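You operate a simulated robot arm through the tools that you are given. There is no shell and no other tool. Be economical: measure what you need, move in short steps, check, and stop when the job is done.

Carry out the task below with a simulated robot arm. There is one attempt and no reset: what you move stays moved.

## Task
Open the door of the cup cabinet, take the white cup from the top shelf in the cup cabinet and leave it on the blank white plate and shut the door again. Stack the box marked "leads" from the top of the long bench on top of the box that says "bulbs". Pull the relay drawer open. The order is free. Set down upright: white cup.

It is judged by the outcome, as a careful person would: the job done as asked, and still so three seconds after it is handed in. It fails if anything else is knocked over, pushed out of place, dropped, spilled or broken.

## Robot
A 6-joint arm with a fingered hand on a trunk, on a base that drives. Base frame: it is fixed to the floor where the robot stands at the start and does not move with it; the origin is under the middle of the robot, x ahead of it, y to its left, z up. Units: m, degrees, N and s.
With the tool pointing down near the work surface it reaches from about 0.22 to 0.48 m from the robot's upright axis, wherever it stands. Its first joint turns from -166.0 to 166.0 degrees. Places, roughly: blank white plate (34x11x1 cm) [-2.7, 2.6, 0.9]; blue box of gloves, grey box of leads, yellow box, [-2.75, 1.75, 0.75]; door of the cup cabinet [0.4, -0.2, 0.5]; relay drawer [5.7, 11.6, 0.7]; white cup (8x8x10 cm) [0.5, -0.1, 0.6]. Payload 2.3 kg.
The TCP is the grasp point between the finger pads, 0.022 m short of the fingertips. In the tool frame z runs along the fingers and y along their closing line. Largest opening 0.112 m; the body of the gripper starts 0.06 m behind the TCP. The gripper is a hand of 3 fingers: y runs from the thumb to the fingers, the wrist lies at [0, 0, -0.218] in the tool frame, and closing takes about 1.5 s.
Orientation is told as [roll, pitch, yaw] about the base's x, y, z axes, in that order, counted from this pose: with the fingers straight down and closing along the base's y, the tool's x points along the base's -x, its y along +y and its z along -z.

## Interface
- The arm moves only by the tool jog_arm. Its argument "motion" is a list of rows, each an object (a shift or turn left out is 0, a gripper value left out holds the last) with "offset": the shift along the tool's x, y, z in cm, a list of three; "delta_rot": the turn, a rotation vector about the tool's x, y, z in rad, a list of three. In form: [{"offset": [x, y, z], "delta_rot": [rx, ry, rz]}, ...]. A call has 1 to 20 rows; each row shifts and turns the commanded pose from where the row before left it, along the tool's axes as they then stand. "jaw" is the finger opening in cm, from 0 to 11.2, set as the call begins (left out, the last holds). Each row takes 0.2 s and may step no farther than 0.05 m and 8.6 degrees from the row before; otherwise, or with a gripper value out of range, the whole call is refused. A pose out of reach is approached as far as the arm can. The call stops where the force on the tool passes 40 N (or 10 N more than at its start, if that is more) or the arm is blocked; 0.2 s more then pass. Each finger travels about 0.072 m/s and halts on what it meets, pressing with about 28 N; the grip force reading is that of the motor and also rises with nothing between the fingers. The clock runs only during rows and for 0.2 s after the last one: add rows that do not move to give the fingers time. It gives the time, the measured TCP pose, the force on the tool (base axes), the opening and the grip force at its end, in the units of the frame above (readings bear some noise), with the torque about the TCP (base axes, N m) and any sound that the robot's microphone picked up.
- Cameras (640 x 400 px; columns grow to the right, rows downward): "scene" is now at [-0.007, 0.0976, 1.3826]; the picture's right is [-0.64, -0.77, 0.00], its down [-0.66, 0.55, -0.52] and it looks along [0.40, -0.33, -0.86] (base axes); focal length 257 px, centre (320, 200). "wrist" rides on the gripper at [0.066, 0.003, -0.08] in the tool frame; the picture's right is [-0.05, 1.00, 0.00], its down [-0.77, -0.04, -0.64] and it looks along [-0.64, -0.03, 0.77] (tool axes); focal length 275 px, centre (320, 200). There is no depth. A picture from a camera that has moved, and an enlarged one, comes with that camera's place and axes in the base frame and with its lens.
- capture(camera): a new picture of that camera. The clock stands still meanwhile.
- slide_trunk(by): slides the trunk up (or, below 0, down) by that many m; the arm and the scene camera ride with it, the base frame stays. It gives what a move gives, with no picture.
- base_move(legs): drives the robot by 1 to 6 legs, each [ahead, left, turn to the left] in m, m and degrees, along the robot's own axes; the way and the turn of a leg run together, so that a leg with both is an arc; at most 1.5 m and 180 degrees a leg. The arm and the cameras ride along, it lands a little off, and it stops where it bumps. It gives what a move gives.
- curl_fingers(finger1, finger2, thumb_bend): sets how far each is bent, from 0 (flat) to 1 (curled in); at 0.3 the hand is open as for a grip, at 0.7 the pads meet at the TCP. One left out holds its place. A second passes; each finger stops where it meets its share of the squeeze, and holds until it gets a number again. A gripper value or a shape takes the hand back. It gives what a move gives, with no picture; readings hold the bend of each and the force on the fingers (four entries, about 0 where the hand has none), thumb and palm.
- set_grasp(shape): the hand has 3 fingers and takes this shape, open, in about a second: jaw (thumb against the fingers, like two jaws); tri (thumb and two fingers); tip (a fingertip pinch); poke (one finger out to press); point (the index stretched); flat (the hand flat); cup (the hand cupped); fist (a fist). The gripper value then closes the fingers along that shape, each until it touches; the sizes above hold for jaw. It gives what a move gives, with no picture.
- turn_head(pan, tilt): turns the head with the scene camera to pan (to the left, within 155 degrees either way) and tilt (down, from -29 to 69), counted from straight ahead of the robot. It gives what a move gives.
- inspect(camera, box): a new picture of the part [left, top, right, bottom] of that camera's present view, enlarged. The clock stands still meanwhile.
- finish_job(): hands the job in; it is judged then, once.

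Work in short steps. Places have to be worked out from the pictures, the camera data and where the tool is seen: move nearer, look again, correct. Check each grasp and each placing, and mend what went wrong. You have 165 turns and 108 pictures in all, those below and enlarged ones among them. Open the gripper and draw the arm clear of the work before you hand the job in, unless the task says otherwise; then end with one line.

The tools are called after ">>>" as name(argument=value, ...) on one line, values as JSON. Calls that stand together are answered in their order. jog_arm: Moves the arm, as the interface text tells. Its arguments: {"type":"object","properties":{"motion":{"type":"array","items":{"type":"object","properties":{"offset":{"type":"array","items":{"type":"number"}},"delta_rot":{"type":"array","items":{"type":"number"}}}}},"jaw":{"type":"number"}},"required":["motion"]} The other tools are called the same way: slide_trunk (by) slides the trunk up or down; set_grasp (shape) gives the hand a shape; curl_fingers (finger1, finger2, thumb_bend) moves the fingers one by one; base_move (legs) drives the base; turn_head (pan, tilt) turns the head that bears the scene camera; capture (camera) takes a picture; inspect (camera, box) takes an enlarged picture of a part of a camera's view; finish_job () hands the job in.

At the start:

```text
t: 0.0
ee_pos: [0.258, -0.1273, 0.9866]
orientation: [0.0, -0.1, 0.0]
ft_force: [0.1, 0.2, 0.1]
moment: [-0.01, 0.0, 0.0]
grip_width: 0.1116
finger_force: 0.1
shape: jaw
bend: [0.3, 0.3, 0.3]
finger forces: [0.0, 0.0, 0.0, 0.1, 0.0, 0.0]
trunk travel left (down, up): [-0.325, 0.265]
robot x, y, heading: [0.0004, 0.0004, -0.1]
head pan, tilt: [-39.8, 58.9]
```

scene: 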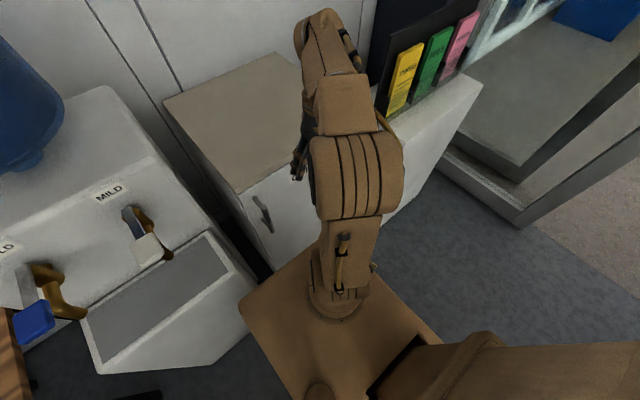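
wrist: 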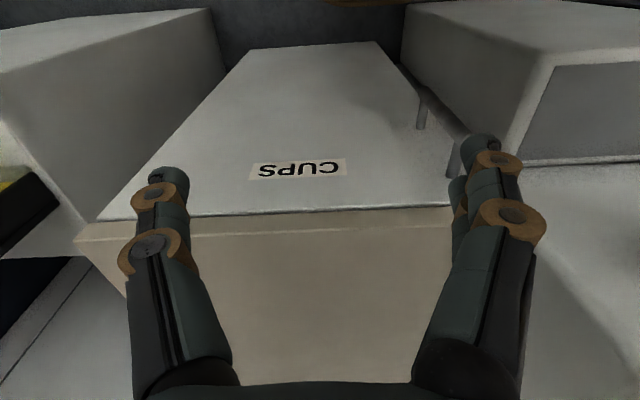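

The wrist view shows the cabinet labelled "CUPS", with its handle on the +y side. I'll enlarge the handle in both cameras.

>>> inspect(camera="scene", box=[160, 120, 340, 300])

>>> inspect(camera="wrist", box=[360, 40, 560, 240])

```text
2.22 times, centred on (250, 210) of scene
camera zoom: at [-0.007, 0.0976, 1.3826], right [-0.64, -0.77, 0.0], down [-0.66, 0.55, -0.52], along [0.4, -0.33, -0.86], focal length 572 px, centre (476, 178)
```

zoom: 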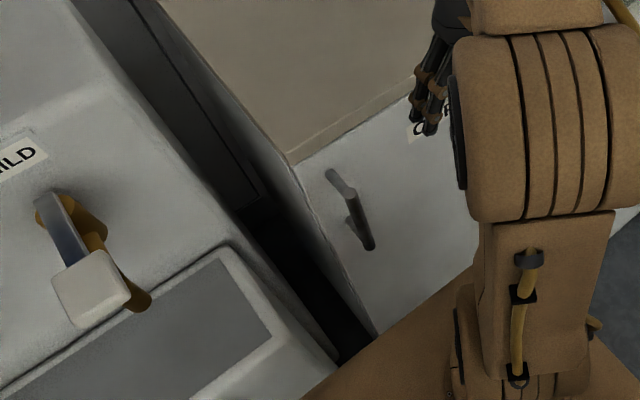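

```text
2.00 times, centred on (460, 140) of wrist
camera zoom: at [0.1924, -0.1257, 1.0668], right [0.05, 1.0, 0.0], down [0.77, -0.04, 0.64], along [0.64, -0.03, -0.77], focal length 551 px, centre (40, 320)
```

zoom: 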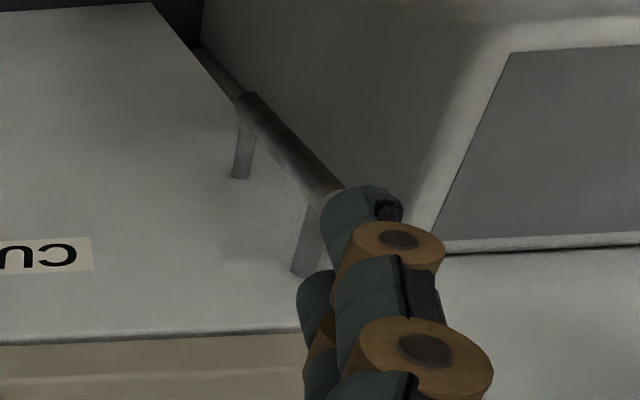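

The handle is a vertical bar at about (0.32, 0.007), z 0.69–0.84. Before touching anything I'll look around the room to plan the routes.

>>> turn_head(pan=0, tilt=25)

>>> capture(camera="scene")

>>> turn_head(pan=75, tilt=20)

>>> capture(camera="scene")

>>> turn_head(pan=145, tilt=20)

>>> capture(camera="scene")

>>> turn_head(pan=-80, tilt=20)

>>> capture(camera="scene")

>>> turn_head(pan=-145, tilt=20)

>>> capture(camera="scene")

```text
t: 1.1
ee_pos: [0.2594, -0.1281, 0.9864]
orientation: [0.0, 0.0, 0.0]
ft_force: [0.9, -0.4, -0.4]
moment: [-0.01, -0.01, -0.01]
grip_width: 0.1119
finger_force: 0.2
shape: jaw
bend: [0.3, 0.3, 0.3]
finger forces: [0.1, 0.1, 0.0, 0.0, 0.1, 0.0]
trunk travel left (down, up): [-0.325, 0.265]
robot x, y, heading: [-0.0006, -0.001, 0.2]
head pan, tilt: [0.0, 25.0]
```

```text
103 pictures are left
camera scene: at [0.033, 0.141, 1.4312], right [0.0, -1.0, 0.0], down [-0.42, 0.0, -0.91], along [0.91, 0.0, -0.42], focal length 257 px, centre (320, 200)
```

scene: 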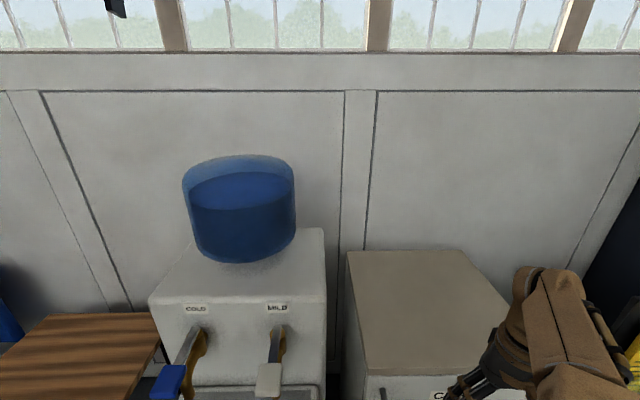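

```text
t: 2.5
ee_pos: [0.2579, -0.1271, 0.9877]
orientation: [0.0, 0.1, -0.1]
ft_force: [-0.1, -0.8, -0.2]
moment: [-0.01, -0.01, -0.02]
grip_width: 0.1118
finger_force: 0.1
shape: jaw
bend: [0.3, 0.3, 0.3]
finger forces: [0.0, 0.0, 0.0, 0.0, 0.1, 0.1]
trunk travel left (down, up): [-0.325, 0.265]
robot x, y, heading: [0.0013, -0.0016, -0.2]
head pan, tilt: [75.0, 20.0]
```

```text
102 pictures are left
camera scene: at [-0.035, 0.231, 1.4394], right [0.97, -0.26, 0.0], down [-0.09, -0.33, -0.94], along [0.24, 0.91, -0.34], focal length 257 px, centre (320, 200)
```

scene: 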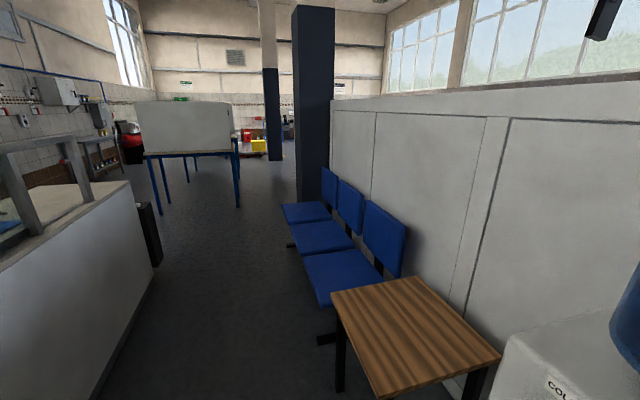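

```text
t: 3.9
ee_pos: [0.2589, -0.1277, 0.9856]
orientation: [0.0, -0.1, 0.0]
ft_force: [-0.6, 0.1, 0.5]
moment: [0.03, -0.05, 0.02]
grip_width: 0.1118
finger_force: 0.0
shape: jaw
bend: [0.3, 0.3, 0.3]
finger forces: [0.1, 0.0, 0.0, 0.0, 0.1, 0.0]
trunk travel left (down, up): [-0.325, 0.265]
robot x, y, heading: [0.0019, -0.0027, 0.1]
head pan, tilt: [145.0, 20.0]
```

```text
101 pictures are left
camera scene: at [-0.1354, 0.1946, 1.4394], right [0.57, 0.82, 0.0], down [0.28, -0.2, -0.94], along [-0.77, 0.54, -0.34], focal length 257 px, centre (320, 200)
```

scene: 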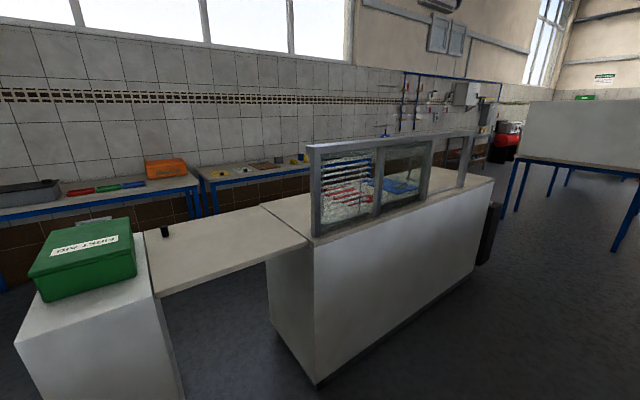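

```text
t: 7.2
ee_pos: [0.258, -0.1274, 0.9876]
orientation: [-0.1, 0.0, 0.0]
ft_force: [0.5, 0.5, -1.4]
moment: [0.02, 0.01, -0.02]
grip_width: 0.1121
finger_force: 0.1
shape: jaw
bend: [0.3, 0.3, 0.3]
finger forces: [0.1, 0.0, 0.0, 0.1, 0.0, 0.1]
trunk travel left (down, up): [-0.325, 0.265]
robot x, y, heading: [-0.0, 0.0005, -0.2]
head pan, tilt: [-80.0, 20.0]
```

```text
100 pictures are left
camera scene: at [-0.043, 0.0494, 1.4394], right [-0.98, -0.17, 0.0], down [-0.06, 0.34, -0.94], along [0.16, -0.93, -0.34], focal length 257 px, centre (320, 200)
```

scene: 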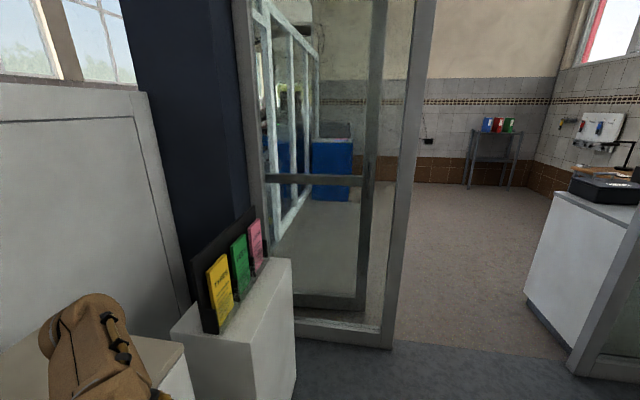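

```text
t: 8.5
ee_pos: [0.2587, -0.1273, 0.9867]
orientation: [0.0, 0.0, 0.1]
ft_force: [0.1, 0.3, -0.1]
moment: [-0.01, 0.01, -0.01]
grip_width: 0.1118
finger_force: 0.1
shape: jaw
bend: [0.3, 0.3, 0.3]
finger forces: [0.0, 0.0, 0.1, 0.1, 0.1, 0.0]
trunk travel left (down, up): [-0.325, 0.265]
robot x, y, heading: [0.0007, 0.0028, -0.2]
head pan, tilt: [-145.0, 20.0]
```

```text
99 pictures are left
camera scene: at [-0.1354, 0.0876, 1.4394], right [-0.57, 0.82, 0.0], down [0.28, 0.2, -0.94], along [-0.77, -0.54, -0.34], focal length 257 px, centre (320, 200)
```

scene: 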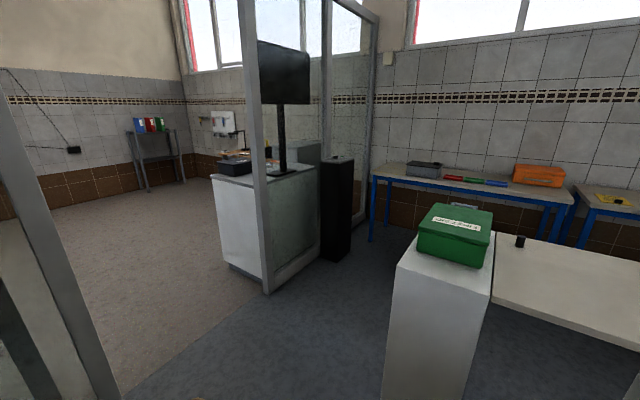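

The cabinet is in front with open floor behind me. The door will swing toward the robot, so I'll back off 0.35 m and point the head at the cabinet front.

>>> base_move(legs=[[-0.35, 0, 0]])

>>> turn_head(pan=-5, tilt=50)

>>> capture(camera="scene")

```text
t: 10.7
ee_pos: [-0.075, -0.1269, 0.987]
orientation: [0.1, 0.0, 0.1]
ft_force: [0.0, 0.2, 0.6]
moment: [-0.02, 0.0, 0.03]
grip_width: 0.1119
finger_force: 0.1
shape: jaw
bend: [0.3, 0.3, 0.3]
finger forces: [0.0, 0.0, 0.0, 0.1, 0.1, 0.0]
trunk travel left (down, up): [-0.325, 0.265]
robot x, y, heading: [-0.331, -0.0034, -0.2]
head pan, tilt: [-145.0, 20.0]
```

```text
t: 12.9
ee_pos: [-0.0745, -0.1273, 0.987]
orientation: [0.0, -0.1, -0.1]
ft_force: [0.0, -0.2, 0.8]
moment: [-0.02, -0.01, -0.04]
grip_width: 0.1116
finger_force: 0.0
shape: jaw
bend: [0.3, 0.3, 0.3]
finger forces: [0.0, 0.1, 0.1, 0.0, 0.1, 0.1]
trunk travel left (down, up): [-0.325, 0.265]
robot x, y, heading: [-0.3335, 0.0018, -0.0]
head pan, tilt: [-5.0, 50.0]
```

```text
98 pictures are left
camera scene: at [-0.3157, 0.1342, 1.3938], right [-0.09, -1.0, 0.0], down [-0.76, 0.07, -0.64], along [0.64, -0.06, -0.77], focal length 257 px, centre (320, 200)
```

scene: 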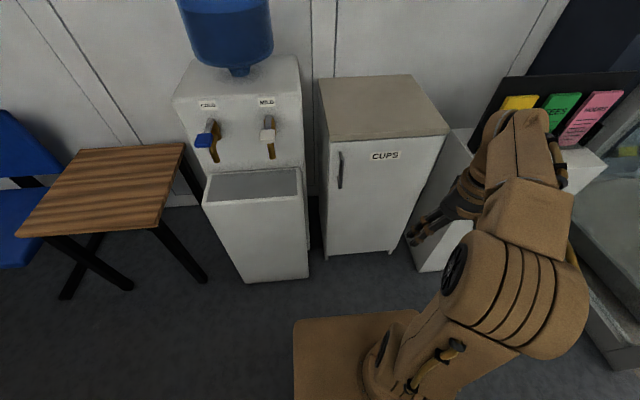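

The door face is at x≈0.42 with y from −0.40 to 0.03, and the handle bar is near (0.36, 0, 0.65–0.81). I'll swing the tool to point forward, staying above and short of the cabinet.

>>> jog_arm(motion=[{"offset": [-2.5, 1.15, 0], "delta_rot": [0, -0.1428, 0]}, {"offset": [-2.47, 1.15, 0.36], "delta_rot": [0, -0.1428, 0]}, {"offset": [-2.4, 1.15, 0.7], "delta_rot": [0, -0.1428, 0]}, {"offset": [-2.27, 1.15, 1.04], "delta_rot": [0, -0.1428, 0]}, {"offset": [-2.1, 1.15, 1.35], "delta_rot": [0, -0.1428, 0]}, {"offset": [-1.89, 1.15, 1.64], "delta_rot": [0, -0.1428, 0]}, {"offset": [-1.64, 1.15, 1.89], "delta_rot": [0, -0.1428, 0]}, {"offset": [-1.35, 1.15, 2.1], "delta_rot": [0, -0.1428, 0]}, {"offset": [-1.04, 1.15, 2.27], "delta_rot": [0, -0.1428, 0]}, {"offset": [-0.7, 1.15, 2.4], "delta_rot": [0, -0.1428, 0]}, {"offset": [-0.36, 1.15, 2.47], "delta_rot": [0, -0.1428, 0]}])

>>> capture(camera="scene")

>>> capture(camera="wrist")

```text
t: 15.3
ee_pos: [0.1507, -0.0464, 1.0074]
orientation: [-13.3, -70.9, 4.6]
ft_force: [-0.2, 0.1, 0.0]
moment: [-0.01, -0.01, -0.01]
grip_width: 0.1119
finger_force: 0.1
shape: jaw
bend: [0.3, 0.3, 0.3]
finger forces: [0.0, 0.1, 0.0, 0.0, 0.0, 0.0]
out of reach, approached as far as the arm can: row 7, 8, 9, 10, 11
trunk travel left (down, up): [-0.325, 0.265]
robot x, y, heading: [-0.3342, 0.0006, -0.1]
head pan, tilt: [-5.0, 50.0]
```

```text
97 pictures are left
camera scene: at [-0.3145, 0.1347, 1.3938], right [-0.09, -1.0, 0.0], down [-0.76, 0.07, -0.64], along [0.64, -0.06, -0.77], focal length 257 px, centre (320, 200)
```

scene: 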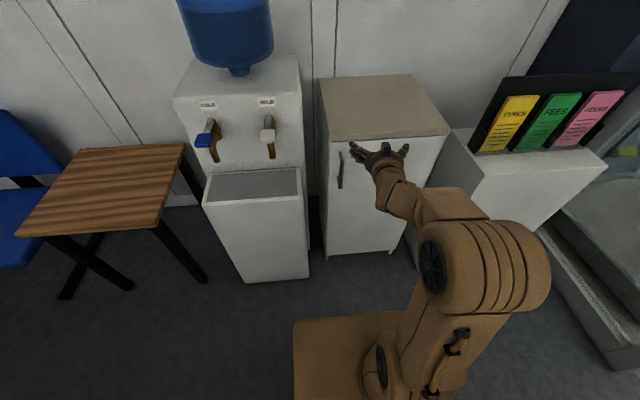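

```text
96 pictures are left
camera wrist: at [0.0537, -0.0337, 0.9707], right [0.15, 0.99, -0.03], down [-0.35, 0.08, 0.93], along [0.93, -0.13, 0.36], focal length 275 px, centre (320, 200)
```

wrist: 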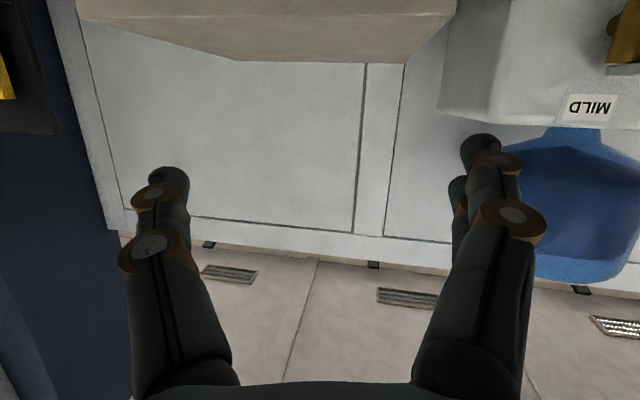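

The pose stopped short, either too near or too far for a flat tool. I'll push the command forward and down, then read where the arm goes.

>>> jog_arm(motion=[{"offset": [2, 0, 3]}, {"offset": [3, 0, 2]}, {"offset": [3, 0, 0]}, {"offset": [3, 0, 0]}, {"offset": [0, 0, 0]}])

```text
t: 16.5
ee_pos: [0.1605, -0.0567, 0.8891]
orientation: [-13.0, -70.9, 4.2]
ft_force: [-1.3, -0.1, 0.2]
moment: [0.01, 0.03, -0.03]
grip_width: 0.1119
finger_force: 0.0
shape: jaw
bend: [0.3, 0.3, 0.3]
finger forces: [0.0, 0.0, 0.1, 0.0, 0.1, 0.0]
trunk travel left (down, up): [-0.325, 0.265]
robot x, y, heading: [-0.336, 0.0033, 0.4]
head pan, tilt: [-5.0, 50.0]
```

Each call restarts from the real pose. I'll level the tool, removing the remaining 18° of pitch and 9° of yaw, while moving forward and down toward the handle.

>>> jog_arm(motion=[{"offset": [2.6, 1.45, 2.0], "delta_rot": [-0.038, -0.081, 0]}, {"offset": [2.6, 1.45, 2.0], "delta_rot": [-0.038, -0.081, 0]}, {"offset": [2.6, 1.45, 2.0], "delta_rot": [-0.038, -0.081, 0]}, {"offset": [2.6, 1.45, 2.0], "delta_rot": [-0.038, -0.081, 0]}, {"offset": [2.6, 1, 1]}, {}])

>>> capture(camera="wrist")

>>> capture(camera="scene")

```text
t: 17.9
ee_pos: [0.2338, -0.0025, 0.7451]
orientation: [-79.7, -87.2, 80.2]
ft_force: [0.1, 0.4, 0.0]
moment: [0.01, 0.03, -0.02]
grip_width: 0.1119
finger_force: 0.2
shape: jaw
bend: [0.3, 0.3, 0.3]
finger forces: [0.1, 0.0, 0.1, 0.0, 0.0, 0.0]
trunk travel left (down, up): [-0.325, 0.265]
robot x, y, heading: [-0.3308, 0.0004, -0.3]
head pan, tilt: [-5.0, 50.0]
```

```text
95 pictures are left
camera wrist: at [0.1522, -0.0046, 0.6791], right [-0.01, 1.0, 0.0], down [-0.63, 0.0, 0.78], along [0.78, 0.01, 0.63], focal length 275 px, centre (320, 200)
```

wrist: 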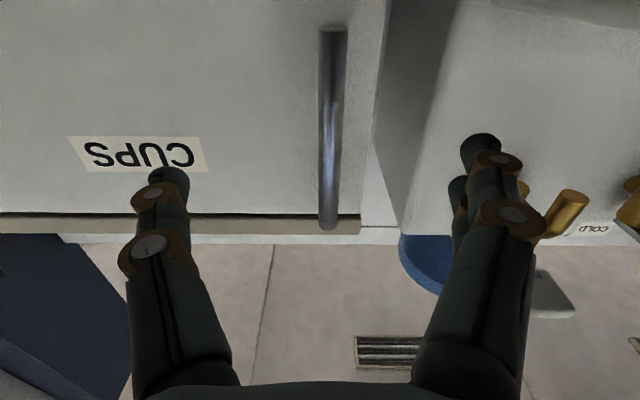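

```text
94 pictures are left
camera scene: at [-0.3157, 0.1343, 1.3938], right [-0.09, -1.0, 0.0], down [-0.76, 0.07, -0.64], along [0.64, -0.06, -0.77], focal length 257 px, centre (320, 200)
```

scene: 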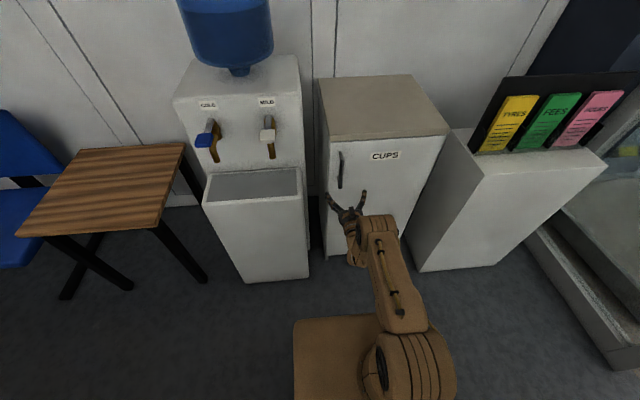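

Triangulating from both cameras puts the bar at x≈0.32, y≈0.005, z 0.70–0.85, with the door face at x≈0.365. I'll move onto the bar and look before closing.

>>> jog_arm(motion=[{"offset": [-1, 0.7, 2.5]}, {"offset": [-0.8, 0, 2.5]}, {"offset": [0, 0, 2.5]}, {}])

>>> capture(camera="wrist")

```text
t: 18.9
ee_pos: [0.3098, 0.007, 0.7623]
orientation: [-79.1, -87.3, 79.6]
ft_force: [0.3, 0.2, 0.7]
moment: [0.01, -0.01, -0.05]
grip_width: 0.112
finger_force: 0.1
shape: jaw
bend: [0.3, 0.3, 0.3]
finger forces: [0.1, 0.0, 0.0, 0.1, 0.0, 0.0]
trunk travel left (down, up): [-0.325, 0.265]
robot x, y, heading: [-0.3313, 0.002, -0.2]
head pan, tilt: [-5.0, 50.0]
```

```text
93 pictures are left
camera wrist: at [0.2291, 0.0043, 0.6965], right [-0.01, 1.0, 0.0], down [-0.63, 0.0, 0.78], along [0.78, 0.01, 0.63], focal length 275 px, centre (320, 200)
```

wrist: 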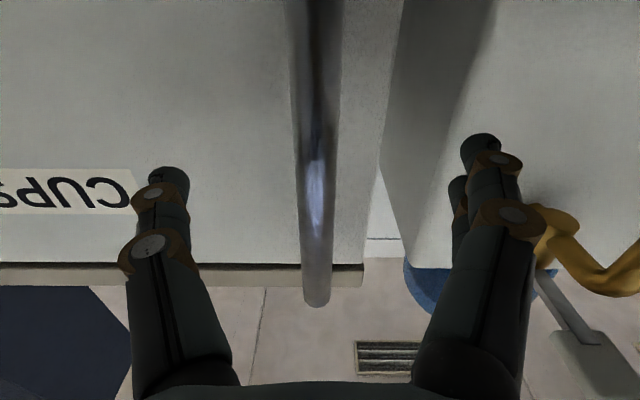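

The bar sits centred between the fingers and checks out at x≈0.32. I'll close on it.

>>> jog_arm(jaw=0, motion=[{"offset": [0, 0, 1]}, {}, {}, {}, {}, {}, {}, {}])

>>> capture(camera="wrist")

```text
t: 20.7
ee_pos: [0.3206, 0.0063, 0.7609]
orientation: [-78.9, -87.1, 79.3]
ft_force: [4.1, -5.9, 0.9]
moment: [0.05, -0.02, 0.03]
grip_width: 0.0001
finger_force: 27.9
shape: jaw
bend: [0.64, 0.64, 0.73]
finger forces: [2.0, 1.4, 0.1, 0.1, 25.7, 0.0]
trunk travel left (down, up): [-0.325, 0.265]
robot x, y, heading: [-0.3303, 0.0023, 0.0]
head pan, tilt: [-5.0, 50.0]
```

```text
92 pictures are left
camera wrist: at [0.2391, 0.0038, 0.6953], right [-0.01, 1.0, 0.0], down [-0.63, 0.0, 0.78], along [0.78, 0.01, 0.63], focal length 275 px, centre (320, 200)
```

wrist: 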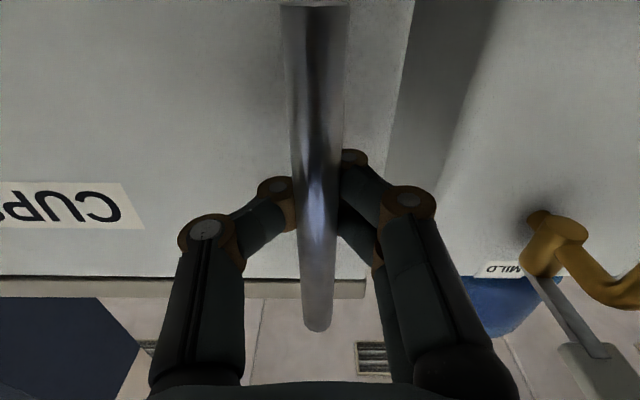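

The thumb and fingers are locked around the bar. I'll pull the door along its arc about the hinge, near (0.375, −0.36), turning the tool with it.

>>> jog_arm(motion=[{"offset": [0, -0.27, -1.83], "delta_rot": [-0.05, 0, 0]}, {"offset": [0, -0.27, -1.83], "delta_rot": [-0.05, 0, 0]}, {"offset": [0, -0.27, -1.83], "delta_rot": [-0.05, 0, 0]}, {"offset": [0, -0.27, -1.83], "delta_rot": [-0.05, 0, 0]}])

>>> capture(camera="scene")

```text
t: 21.7
ee_pos: [0.2469, -0.0098, 0.7617]
orientation: [-66.2, -87.3, 78.1]
ft_force: [3.1, -10.4, -1.1]
moment: [-0.01, -0.03, 0.01]
grip_width: 0.0001
finger_force: 28.2
shape: jaw
bend: [0.64, 0.64, 0.73]
finger forces: [2.0, 1.5, 0.0, 0.0, 28.8, 0.0]
trunk travel left (down, up): [-0.325, 0.265]
robot x, y, heading: [-0.333, -0.0005, -0.0]
head pan, tilt: [-5.0, 50.0]
```

```text
91 pictures are left
camera scene: at [-0.3147, 0.132, 1.394], right [-0.09, -1.0, 0.0], down [-0.76, 0.07, -0.64], along [0.64, -0.05, -0.77], focal length 257 px, centre (320, 200)
```

scene: 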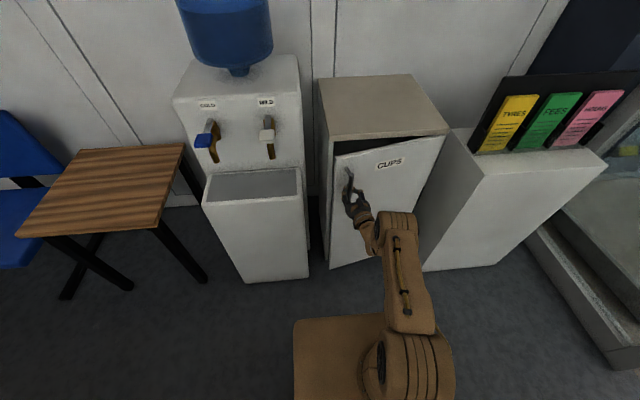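

The door is swinging freely and is now about 11° open. I'll continue along the arc to about 37°.

>>> jog_arm(motion=[{"offset": [0, -0.3, -1.83], "delta_rot": [-0.05, 0, 0]}, {"offset": [0, -0.3, -1.83], "delta_rot": [-0.05, 0, 0]}, {"offset": [0, -0.3, -1.83], "delta_rot": [-0.05, 0, 0]}, {"offset": [0, -0.3, -1.83], "delta_rot": [-0.05, 0, 0]}, {"offset": [0, -0.3, -1.83], "delta_rot": [-0.05, 0, 0]}, {"offset": [0, -0.3, -1.83], "delta_rot": [-0.05, 0, 0]}, {"offset": [0, -0.3, -1.83], "delta_rot": [-0.05, 0, 0]}, {"offset": [0, -0.3, -1.83], "delta_rot": [-0.05, 0, 0]}, {"offset": [0, -0.3, -1.83], "delta_rot": [-0.05, 0, 0]}])

>>> capture(camera="scene")

```text
t: 23.7
ee_pos: [0.1077, -0.0983, 0.7683]
orientation: [-43.9, -87.2, 81.8]
ft_force: [-0.6, -1.0, -0.1]
moment: [0.0, -0.02, -0.06]
grip_width: 0.0001
finger_force: 28.3
shape: jaw
bend: [0.68, 0.69, 0.77]
finger forces: [0.1, 0.0, 0.1, 0.0, 0.0, 0.0]
trunk travel left (down, up): [-0.325, 0.265]
robot x, y, heading: [-0.3329, -0.0041, -0.0]
head pan, tilt: [-5.0, 50.0]
```

```text
90 pictures are left
camera scene: at [-0.3169, 0.1341, 1.3941], right [-0.09, -1.0, 0.0], down [-0.76, 0.07, -0.64], along [0.64, -0.06, -0.77], focal length 257 px, centre (320, 200)
```

scene: 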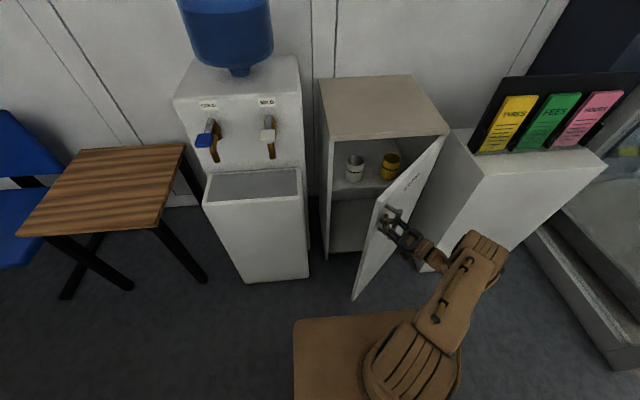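

The door is about 42° open and the white cup shows near (0.49, −0.10), left of a yellow cup. The finger forces read zero, so I'll check the grip with the wrist camera.

>>> capture(camera="wrist")

>>> inspect(camera="scene", box=[310, 120, 470, 300])

```text
89 pictures are left
camera wrist: at [0.0416, -0.1499, 0.7033], right [-0.61, 0.79, 0.01], down [-0.47, -0.38, 0.79], along [0.63, 0.48, 0.61], focal length 275 px, centre (320, 200)
```

wrist: 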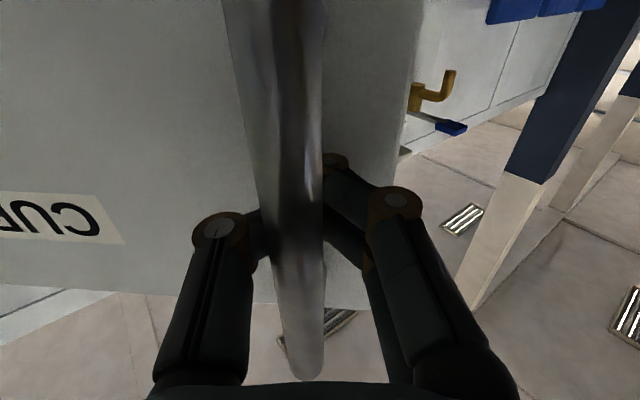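

```text
2.22 times, centred on (390, 210) of scene
camera zoom: at [-0.3169, 0.1341, 1.3941], right [-0.09, -1.0, 0.0], down [-0.76, 0.07, -0.64], along [0.64, -0.06, -0.77], focal length 572 px, centre (164, 178)
```

zoom: 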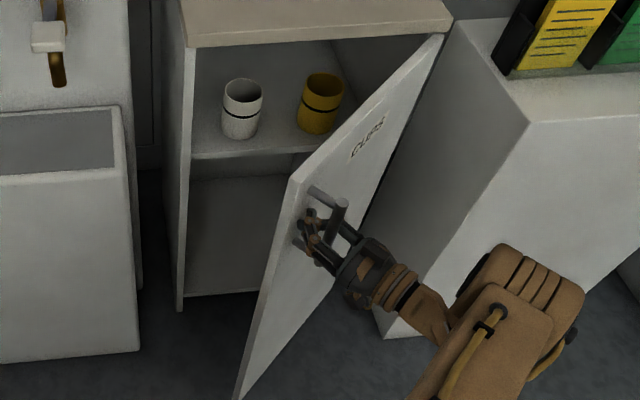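

The bar is still caged by the fingers. I'll release it and back the hand straight out along the tool axis so I can push the door wider from inside.

>>> jog_arm(jaw=11.2, motion=[{}, {}, {}, {}, {}, {}, {}, {}, {"offset": [0, 0, -3]}, {"offset": [0, 0, -3]}, {"offset": [0, 0, -3]}, {}])

>>> base_move(legs=[[-0.2, 0.05, 0]])

>>> capture(camera="scene")

```text
t: 26.3
ee_pos: [0.0344, -0.1511, 0.7686]
orientation: [-41.7, -87.2, 79.5]
ft_force: [0.1, 0.0, 0.2]
moment: [0.01, -0.06, 0.0]
grip_width: 0.112
finger_force: 0.0
shape: jaw
bend: [0.3, 0.3, 0.3]
finger forces: [0.0, 0.1, 0.0, 0.0, 0.1, 0.0]
trunk travel left (down, up): [-0.325, 0.265]
robot x, y, heading: [-0.3295, 0.0006, -0.0]
head pan, tilt: [-5.0, 50.0]
```

```text
t: 27.9
ee_pos: [-0.1629, -0.1046, 0.7688]
orientation: [-42.7, -87.2, 79.9]
ft_force: [0.1, -0.6, 0.4]
moment: [0.02, 0.03, 0.03]
grip_width: 0.1123
finger_force: 0.1
shape: jaw
bend: [0.3, 0.3, 0.3]
finger forces: [0.0, 0.0, 0.1, 0.0, 0.1, 0.1]
trunk travel left (down, up): [-0.325, 0.265]
robot x, y, heading: [-0.5293, 0.0513, -0.5]
head pan, tilt: [-5.0, 50.0]
```

```text
87 pictures are left
camera scene: at [-0.5116, 0.1832, 1.3938], right [-0.09, -1.0, 0.0], down [-0.76, 0.07, -0.64], along [0.64, -0.06, -0.77], focal length 257 px, centre (320, 200)
```

scene: 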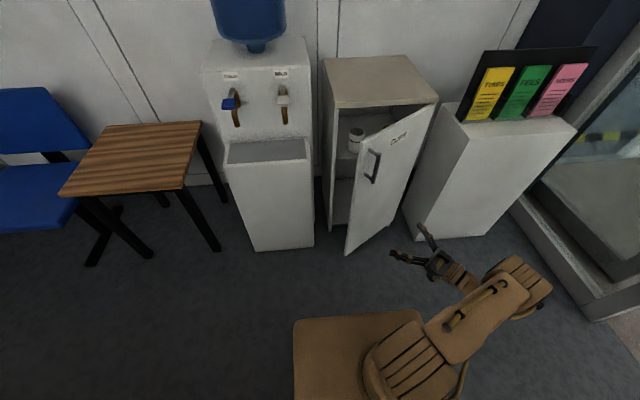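

The base is now clear of the swing. I'll turn the hand straight ahead, close it, and shift it left of the door's free edge.

>>> jog_arm(jaw=0, motion=[{"offset": [0, 2.6, 2], "delta_rot": [0.125, 0, 0]}, {"offset": [0, 2.6, 2], "delta_rot": [0.125, 0, 0]}, {"offset": [0, 2.6, 2], "delta_rot": [0.125, 0, 0]}, {"offset": [0, 2.6, 2], "delta_rot": [0.125, 0, 0]}, {"offset": [0, 2.6, 2], "delta_rot": [0.125, 0, 0]}, {"offset": [0, 2, 0]}, {}, {}])

```text
t: 29.0
ee_pos: [-0.1637, -0.1292, 0.8054]
orientation: [-127.2, -80.4, 115.4]
ft_force: [-0.1, 0.1, 0.0]
moment: [-0.01, -0.03, -0.01]
grip_width: 0.0
finger_force: 11.9
shape: jaw
bend: [0.62, 0.62, 0.65]
finger forces: [0.0, 0.0, 0.1, 0.0, 0.0, 0.0]
out of reach, approached as far as the arm can: row 4, 5
trunk travel left (down, up): [-0.325, 0.265]
robot x, y, heading: [-0.5326, 0.0462, -0.6]
head pan, tilt: [-5.0, 50.0]
stopped in row 5: the arm was blocked; the commanded pose is now the measured one
```

The arm moved oddly and was blocked, so I'll look before the next move.

>>> capture(camera="scene")

>>> capture(camera="wrist")

```text
86 pictures are left
camera scene: at [-0.5106, 0.1835, 1.3938], right [-0.09, -1.0, 0.0], down [-0.76, 0.07, -0.64], along [0.64, -0.06, -0.77], focal length 257 px, centre (320, 200)
```

scene: 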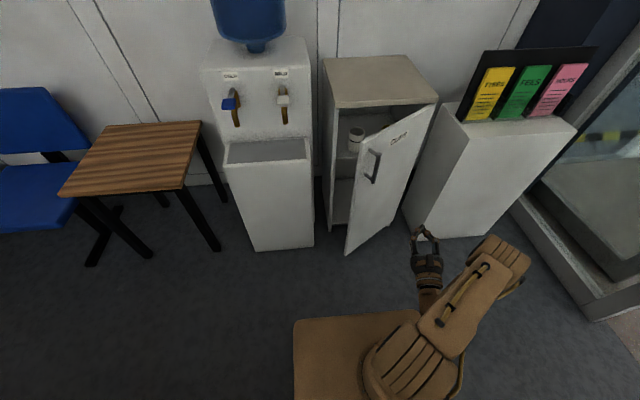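

```text
85 pictures are left
camera wrist: at [-0.2358, -0.1208, 0.7314], right [0.21, 0.97, -0.09], down [-0.68, 0.21, 0.7], along [0.7, -0.09, 0.71], focal length 275 px, centre (320, 200)
```

wrist: 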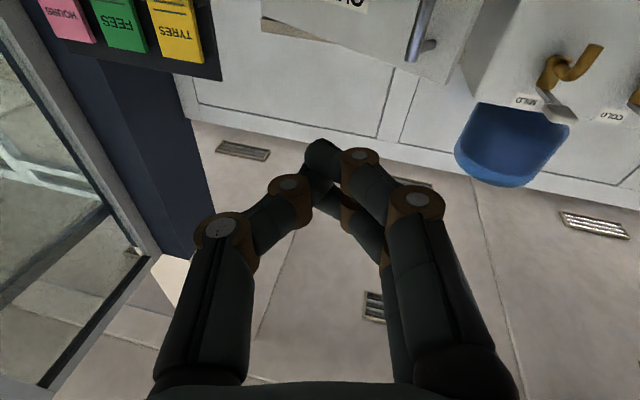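

The arm folds too tightly when the tool points straight ahead close in. I'll extend forward and left with gentle corrections, passing left of the door edge.

>>> jog_arm(motion=[{"offset": [0, 3.2, 2.6], "delta_rot": [-0.05, 0.02, 0]}, {"offset": [0, 3.2, 2.6], "delta_rot": [-0.05, 0.02, 0]}, {"offset": [0, 3.2, 2.6], "delta_rot": [-0.05, 0.02, 0]}, {"offset": [0, 3.2, 2.6], "delta_rot": [-0.05, 0.02, 0]}, {"offset": [0, 3.5, 1.5]}, {"offset": [0, 3.5, 0.5]}, {}])

>>> capture(camera="scene")

```text
t: 30.6
ee_pos: [-0.0238, 0.0555, 0.7809]
orientation: [-84.7, -82.2, 84.1]
ft_force: [0.3, 0.3, -0.6]
moment: [0.02, 0.01, -0.01]
grip_width: 0.0
finger_force: 28.1
shape: jaw
bend: [0.67, 0.67, 0.75]
finger forces: [0.0, 0.0, 0.0, 0.0, 0.0, 0.0]
trunk travel left (down, up): [-0.325, 0.265]
robot x, y, heading: [-0.5257, 0.051, -0.4]
head pan, tilt: [-5.0, 50.0]
```

```text
84 pictures are left
camera scene: at [-0.5109, 0.1831, 1.3938], right [-0.09, -1.0, 0.0], down [-0.76, 0.07, -0.64], along [0.64, -0.06, -0.77], focal length 257 px, centre (320, 200)
```

scene: 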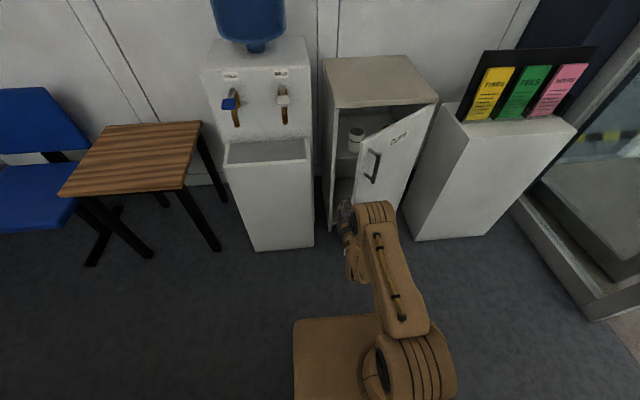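

The hand points ahead at (−0.02, 0.055), left of the door edge. I'll drive 0.14 m forward so the fingers pass inside the edge, then check.

>>> base_move(legs=[[0.14, 0, 0]])

>>> capture(camera="scene")

```text
t: 31.9
ee_pos: [0.1179, 0.052, 0.7824]
orientation: [-84.6, -82.3, 84.0]
ft_force: [0.9, -0.3, -0.5]
moment: [-0.02, 0.03, -0.02]
grip_width: 0.0
finger_force: 27.9
shape: jaw
bend: [0.67, 0.67, 0.75]
finger forces: [0.0, 0.0, 0.0, 0.0, 0.1, 0.0]
trunk travel left (down, up): [-0.325, 0.265]
robot x, y, heading: [-0.3885, 0.0468, -0.2]
head pan, tilt: [-5.0, 50.0]
```

```text
83 pictures are left
camera scene: at [-0.3685, 0.1821, 1.3938], right [-0.09, -1.0, 0.0], down [-0.76, 0.07, -0.64], along [0.64, -0.06, -0.77], focal length 257 px, centre (320, 200)
```

scene: 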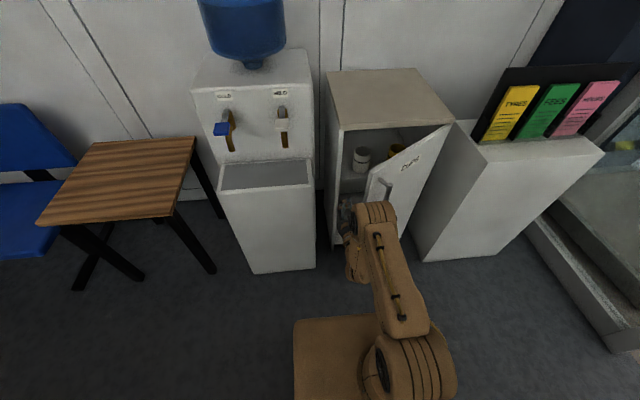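

The hand is inside the door's free edge. I'll drive right to push the door further open.

>>> base_move(legs=[[0, -0.14, 0]])

>>> capture(camera="scene")

```text
t: 33.2
ee_pos: [0.1145, -0.06, 0.7811]
orientation: [-84.9, -82.0, 85.6]
ft_force: [-9.1, 9.3, 1.1]
moment: [0.03, 0.06, -0.03]
grip_width: 0.0
finger_force: 27.5
shape: jaw
bend: [0.7, 0.69, 0.75]
finger forces: [11.4, 3.8, 0.0, 0.1, 0.1, 0.0]
trunk travel left (down, up): [-0.325, 0.265]
robot x, y, heading: [-0.3898, -0.0748, -0.4]
head pan, tilt: [-5.0, 50.0]
stopped in leg 1: the force on the tool passed its limit at 50 N (the readings are from after the stop); the commanded pose is now the measured one
```

```text
82 pictures are left
camera scene: at [-0.3728, 0.0607, 1.3937], right [-0.09, -1.0, 0.0], down [-0.76, 0.07, -0.64], along [0.64, -0.06, -0.77], focal length 257 px, centre (320, 200)
```

scene: 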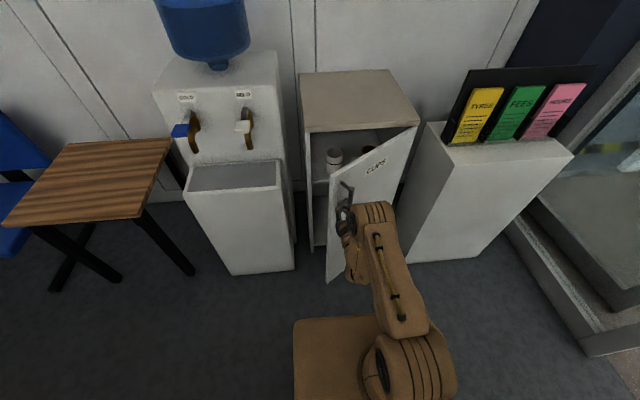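

The fingers slipped off the edge and are outside the door, which is now about 34° open. I'll back out left, extend the arm deeper past the edge, and retry.

>>> base_move(legs=[[-0.04, 0.0, 0], [0, 0.13, 0]])

>>> jog_arm(motion=[{"offset": [0, 0, 3]}, {"offset": [0, 0, 3]}, {"offset": [0, 0, 3]}, {"offset": [0, 0, 3]}, {"offset": [0, 0, 2.5]}, {}])

>>> capture(camera="scene")

```text
t: 35.0
ee_pos: [0.0768, 0.0674, 0.7808]
orientation: [-84.2, -82.0, 85.1]
ft_force: [-1.3, -0.6, -0.1]
moment: [0.02, -0.04, -0.04]
grip_width: 0.0
finger_force: 28.8
shape: jaw
bend: [0.68, 0.68, 0.75]
finger forces: [0.1, 0.1, 0.1, 0.0, 0.0, 0.0]
trunk travel left (down, up): [-0.325, 0.265]
robot x, y, heading: [-0.4296, 0.0528, -0.4]
head pan, tilt: [-5.0, 50.0]
```

```text
t: 36.4
ee_pos: [0.2205, 0.0686, 0.7778]
orientation: [-83.8, -82.2, 84.7]
ft_force: [0.3, -1.0, -0.6]
moment: [0.01, -0.01, 0.02]
grip_width: 0.0
finger_force: 28.0
shape: jaw
bend: [0.68, 0.68, 0.75]
finger forces: [0.0, 0.0, 0.1, 0.0, 0.1, 0.0]
trunk travel left (down, up): [-0.325, 0.265]
robot x, y, heading: [-0.4295, 0.0537, 0.1]
head pan, tilt: [-5.0, 50.0]
```

```text
81 pictures are left
camera scene: at [-0.411, 0.1872, 1.3938], right [-0.09, -1.0, 0.0], down [-0.76, 0.07, -0.64], along [0.64, -0.06, -0.77], focal length 257 px, centre (320, 200)
```

scene: 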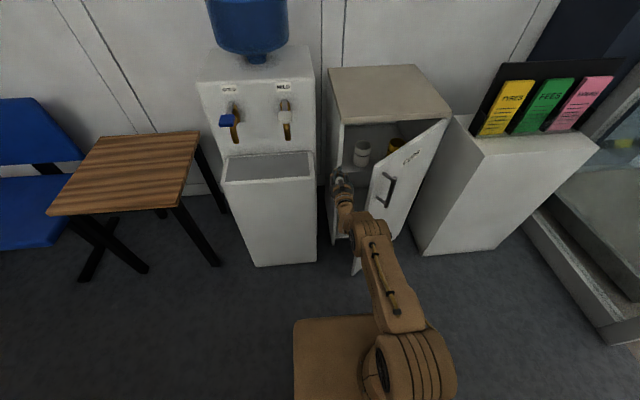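

The fingers are now well inside the free edge. I'll drive right to sweep the door open.

>>> base_move(legs=[[0, -0.15, 0], [0, -0.12, 0]])

>>> capture(camera="scene")

```text
t: 37.4
ee_pos: [0.2186, 0.0075, 0.776]
orientation: [-84.0, -81.9, 85.7]
ft_force: [-0.1, -0.9, -0.5]
moment: [0.03, 0.01, 0.01]
grip_width: 0.0
finger_force: 28.4
shape: jaw
bend: [0.68, 0.68, 0.75]
finger forces: [0.0, 0.0, 0.0, 0.1, 0.0, 0.0]
trunk travel left (down, up): [-0.325, 0.265]
robot x, y, heading: [-0.4252, -0.0139, -0.1]
head pan, tilt: [-5.0, 50.0]
stopped in leg 1: the force on the tool passed its limit at 57 N (the readings are from after the stop); the commanded pose is now the measured one
```

```text
80 pictures are left
camera scene: at [-0.4113, 0.1199, 1.3938], right [-0.09, -1.0, 0.0], down [-0.76, 0.07, -0.64], along [0.64, -0.06, -0.77], focal length 257 px, centre (320, 200)
```

scene: 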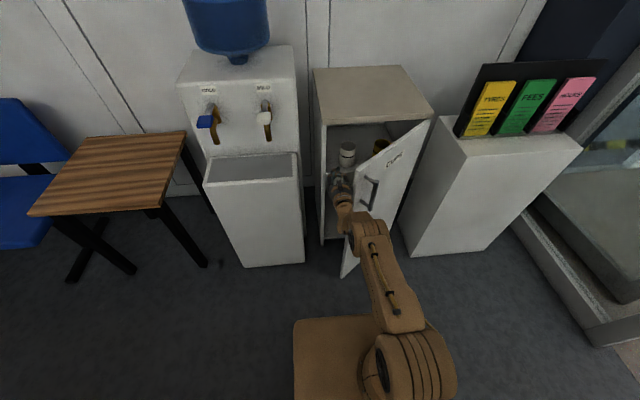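

The contact at driving speed tripped the force limit. I'll push slowly with the arm instead.

>>> jog_arm(motion=[{"offset": [0, -1.2, 0]}, {"offset": [0, -1.2, 0]}, {"offset": [0, -1.2, -0.2]}, {"offset": [0, -1.2, -0.2]}, {"offset": [0, -1.2, -0.3]}, {"offset": [0, -1.2, -0.3]}, {"offset": [0, -1.2, -0.4]}, {"offset": [0, -1.2, -0.4]}, {"offset": [0, -1.2, -0.4]}, {"offset": [0, -1.2, -0.4]}, {"offset": [0, -1.2, -0.5]}, {"offset": [0, -1.2, -0.5]}])

>>> capture(camera="scene")

```text
t: 37.9
ee_pos: [0.2167, 0.0027, 0.777]
orientation: [-82.1, -81.6, 84.8]
ft_force: [-14.1, 18.6, 0.0]
moment: [-0.08, -0.17, -2.06]
grip_width: 0.0002
finger_force: 27.8
shape: jaw
bend: [0.68, 0.68, 0.75]
finger forces: [0.1, 0.0, 0.1, 0.2, 0.0, 22.7]
trunk travel left (down, up): [-0.325, 0.265]
robot x, y, heading: [-0.4296, -0.0156, 0.1]
head pan, tilt: [-5.0, 50.0]
stopped in row 2: the force on the tool passed its limit at 50 N (the readings are from after the stop); the commanded pose is now the measured one
```

```text
79 pictures are left
camera scene: at [-0.4152, 0.1231, 1.3936], right [-0.08, -1.0, 0.0], down [-0.76, 0.06, -0.64], along [0.64, -0.06, -0.76], focal length 257 px, centre (320, 200)
```

scene: 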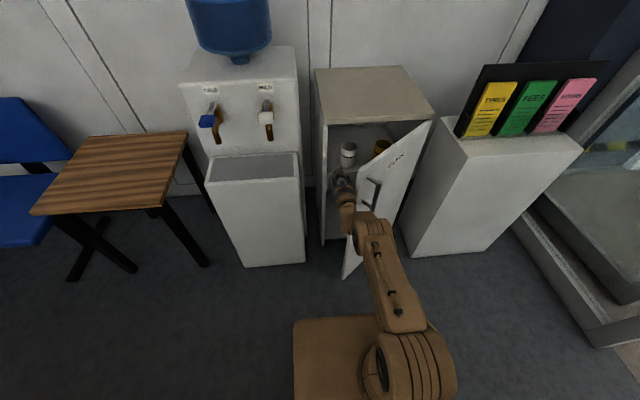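

The palm is pressing on the door's end edge rather than its inner face. I'll ease off to the left and yaw the hand about 40° right so the fingers lie along the inside of the door.

>>> jog_arm(motion=[{"offset": [0, 2.5, 0]}, {"offset": [0, 2.5, 0]}, {"offset": [0, 1.0, 0], "delta_rot": [0.12, 0, 0]}, {"delta_rot": [0.12, 0, 0]}, {"delta_rot": [0.12, 0, 0]}, {"delta_rot": [0.12, 0, 0]}, {"delta_rot": [0.12, 0, 0]}, {"delta_rot": [0.12, 0, 0]}, {}])

>>> capture(camera="scene")

```text
t: 39.9
ee_pos: [0.1549, 0.0473, 0.8094]
orientation: [-122.9, -81.8, 83.9]
ft_force: [0.0, -0.2, 0.1]
moment: [-0.02, 0.03, 0.03]
grip_width: 0.0
finger_force: 28.0
shape: jaw
bend: [0.68, 0.68, 0.75]
finger forces: [0.0, 0.1, 0.0, 0.0, 0.0, 0.1]
out of reach, approached as far as the arm can: row 5, 6, 7, 8
trunk travel left (down, up): [-0.325, 0.265]
robot x, y, heading: [-0.4303, -0.0165, 0.1]
head pan, tilt: [-5.0, 50.0]
```

```text
78 pictures are left
camera scene: at [-0.4118, 0.1198, 1.3938], right [-0.09, -1.0, 0.0], down [-0.76, 0.07, -0.64], along [0.64, -0.06, -0.77], focal length 257 px, centre (320, 200)
```

scene: 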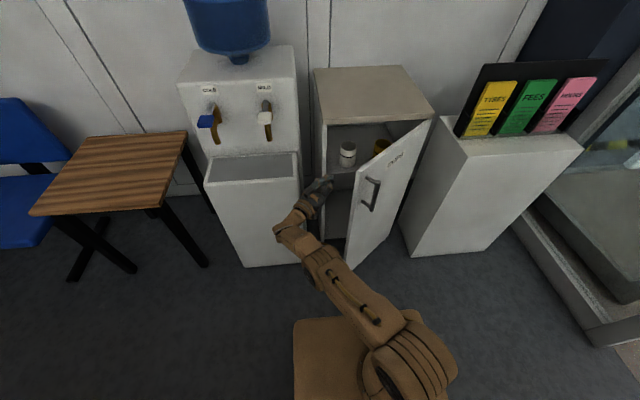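

The hand now points about 38° right and sits outside the opening. I'll advance it along the inside of the door.

>>> jog_arm(motion=[{"offset": [0, 1.75, 3.4]}, {"offset": [0, 1.75, 3.4]}, {"offset": [0, -2.2, 3]}, {"offset": [0, -2.2, 3]}, {"offset": [0, -2.2, 3]}, {}])

>>> capture(camera="scene")

```text
t: 41.3
ee_pos: [0.2019, -0.0729, 0.8404]
orientation: [-122.8, -81.7, 83.8]
ft_force: [0.3, -1.1, 0.6]
moment: [0.01, 0.0, -0.03]
grip_width: 0.0003
finger_force: 28.2
shape: jaw
bend: [0.68, 0.68, 0.75]
finger forces: [0.0, 0.1, 0.0, 0.0, 0.0, 0.0]
out of reach, approached as far as the arm can: row 1, 2
trunk travel left (down, up): [-0.325, 0.265]
robot x, y, heading: [-0.4304, -0.0146, 0.2]
head pan, tilt: [-5.0, 50.0]
```

```text
77 pictures are left
camera scene: at [-0.4118, 0.12, 1.3938], right [-0.09, -1.0, 0.0], down [-0.76, 0.07, -0.64], along [0.64, -0.06, -0.77], focal length 257 px, centre (320, 200)
```

scene: 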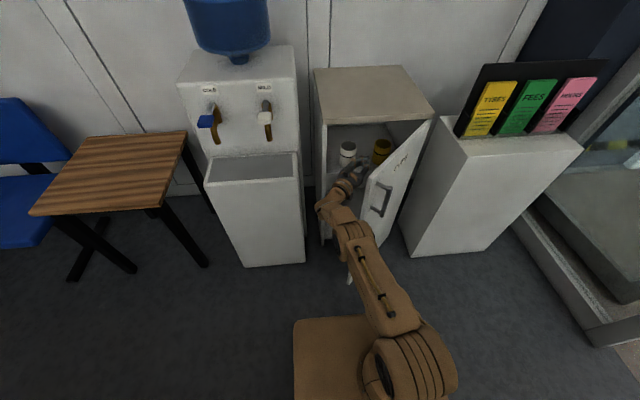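

The fingers are inside the door, which has opened a bit more. I'll keep sweeping right while turning the hand with the door.

>>> jog_arm(motion=[{"offset": [0.6, -1.3, 0], "delta_rot": [-0.04, 0, 0]}, {"offset": [0.6, -1.3, 0], "delta_rot": [-0.04, 0, 0]}, {"offset": [0.6, -1.3, 0], "delta_rot": [-0.04, 0, 0]}, {"offset": [0.6, -1.5, 0], "delta_rot": [-0.04, 0, 0]}, {"offset": [0.6, -1.5, 0], "delta_rot": [-0.04, 0, 0]}, {"offset": [0, -1.5, 0], "delta_rot": [-0.04, 0, 0]}, {"offset": [0, -1.5, 0], "delta_rot": [-0.04, 0, 0]}, {"offset": [0, -1.5, 0], "delta_rot": [-0.04, 0, 0]}, {"offset": [0, -1.5, 0], "delta_rot": [-0.04, 0, 0]}, {"offset": [0, -1.5, 0], "delta_rot": [-0.04, 0, 0]}])

>>> capture(camera="scene")

```text
t: 43.5
ee_pos: [0.1358, -0.2025, 0.8318]
orientation: [-100.1, -81.8, 84.1]
ft_force: [0.8, 0.2, 0.8]
moment: [-0.01, 0.02, 0.03]
grip_width: 0.0001
finger_force: 27.8
shape: jaw
bend: [0.68, 0.68, 0.75]
finger forces: [0.0, 0.0, 0.1, 0.0, 0.0, 0.1]
trunk travel left (down, up): [-0.325, 0.265]
robot x, y, heading: [-0.4293, -0.0148, 0.5]
head pan, tilt: [-5.0, 50.0]
```

```text
76 pictures are left
camera scene: at [-0.4119, 0.1194, 1.3939], right [-0.09, -1.0, 0.0], down [-0.76, 0.07, -0.64], along [0.64, -0.05, -0.77], focal length 257 px, centre (320, 200)
```

scene: 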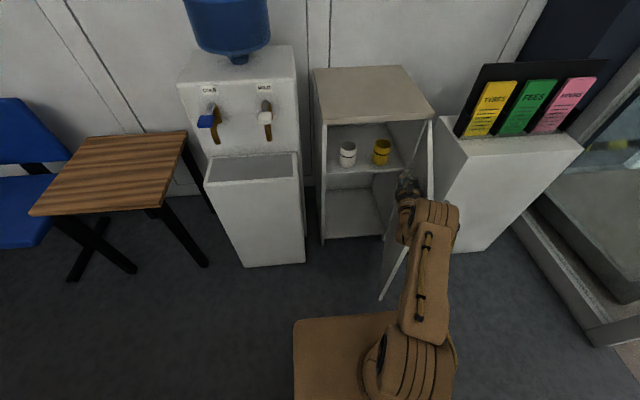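

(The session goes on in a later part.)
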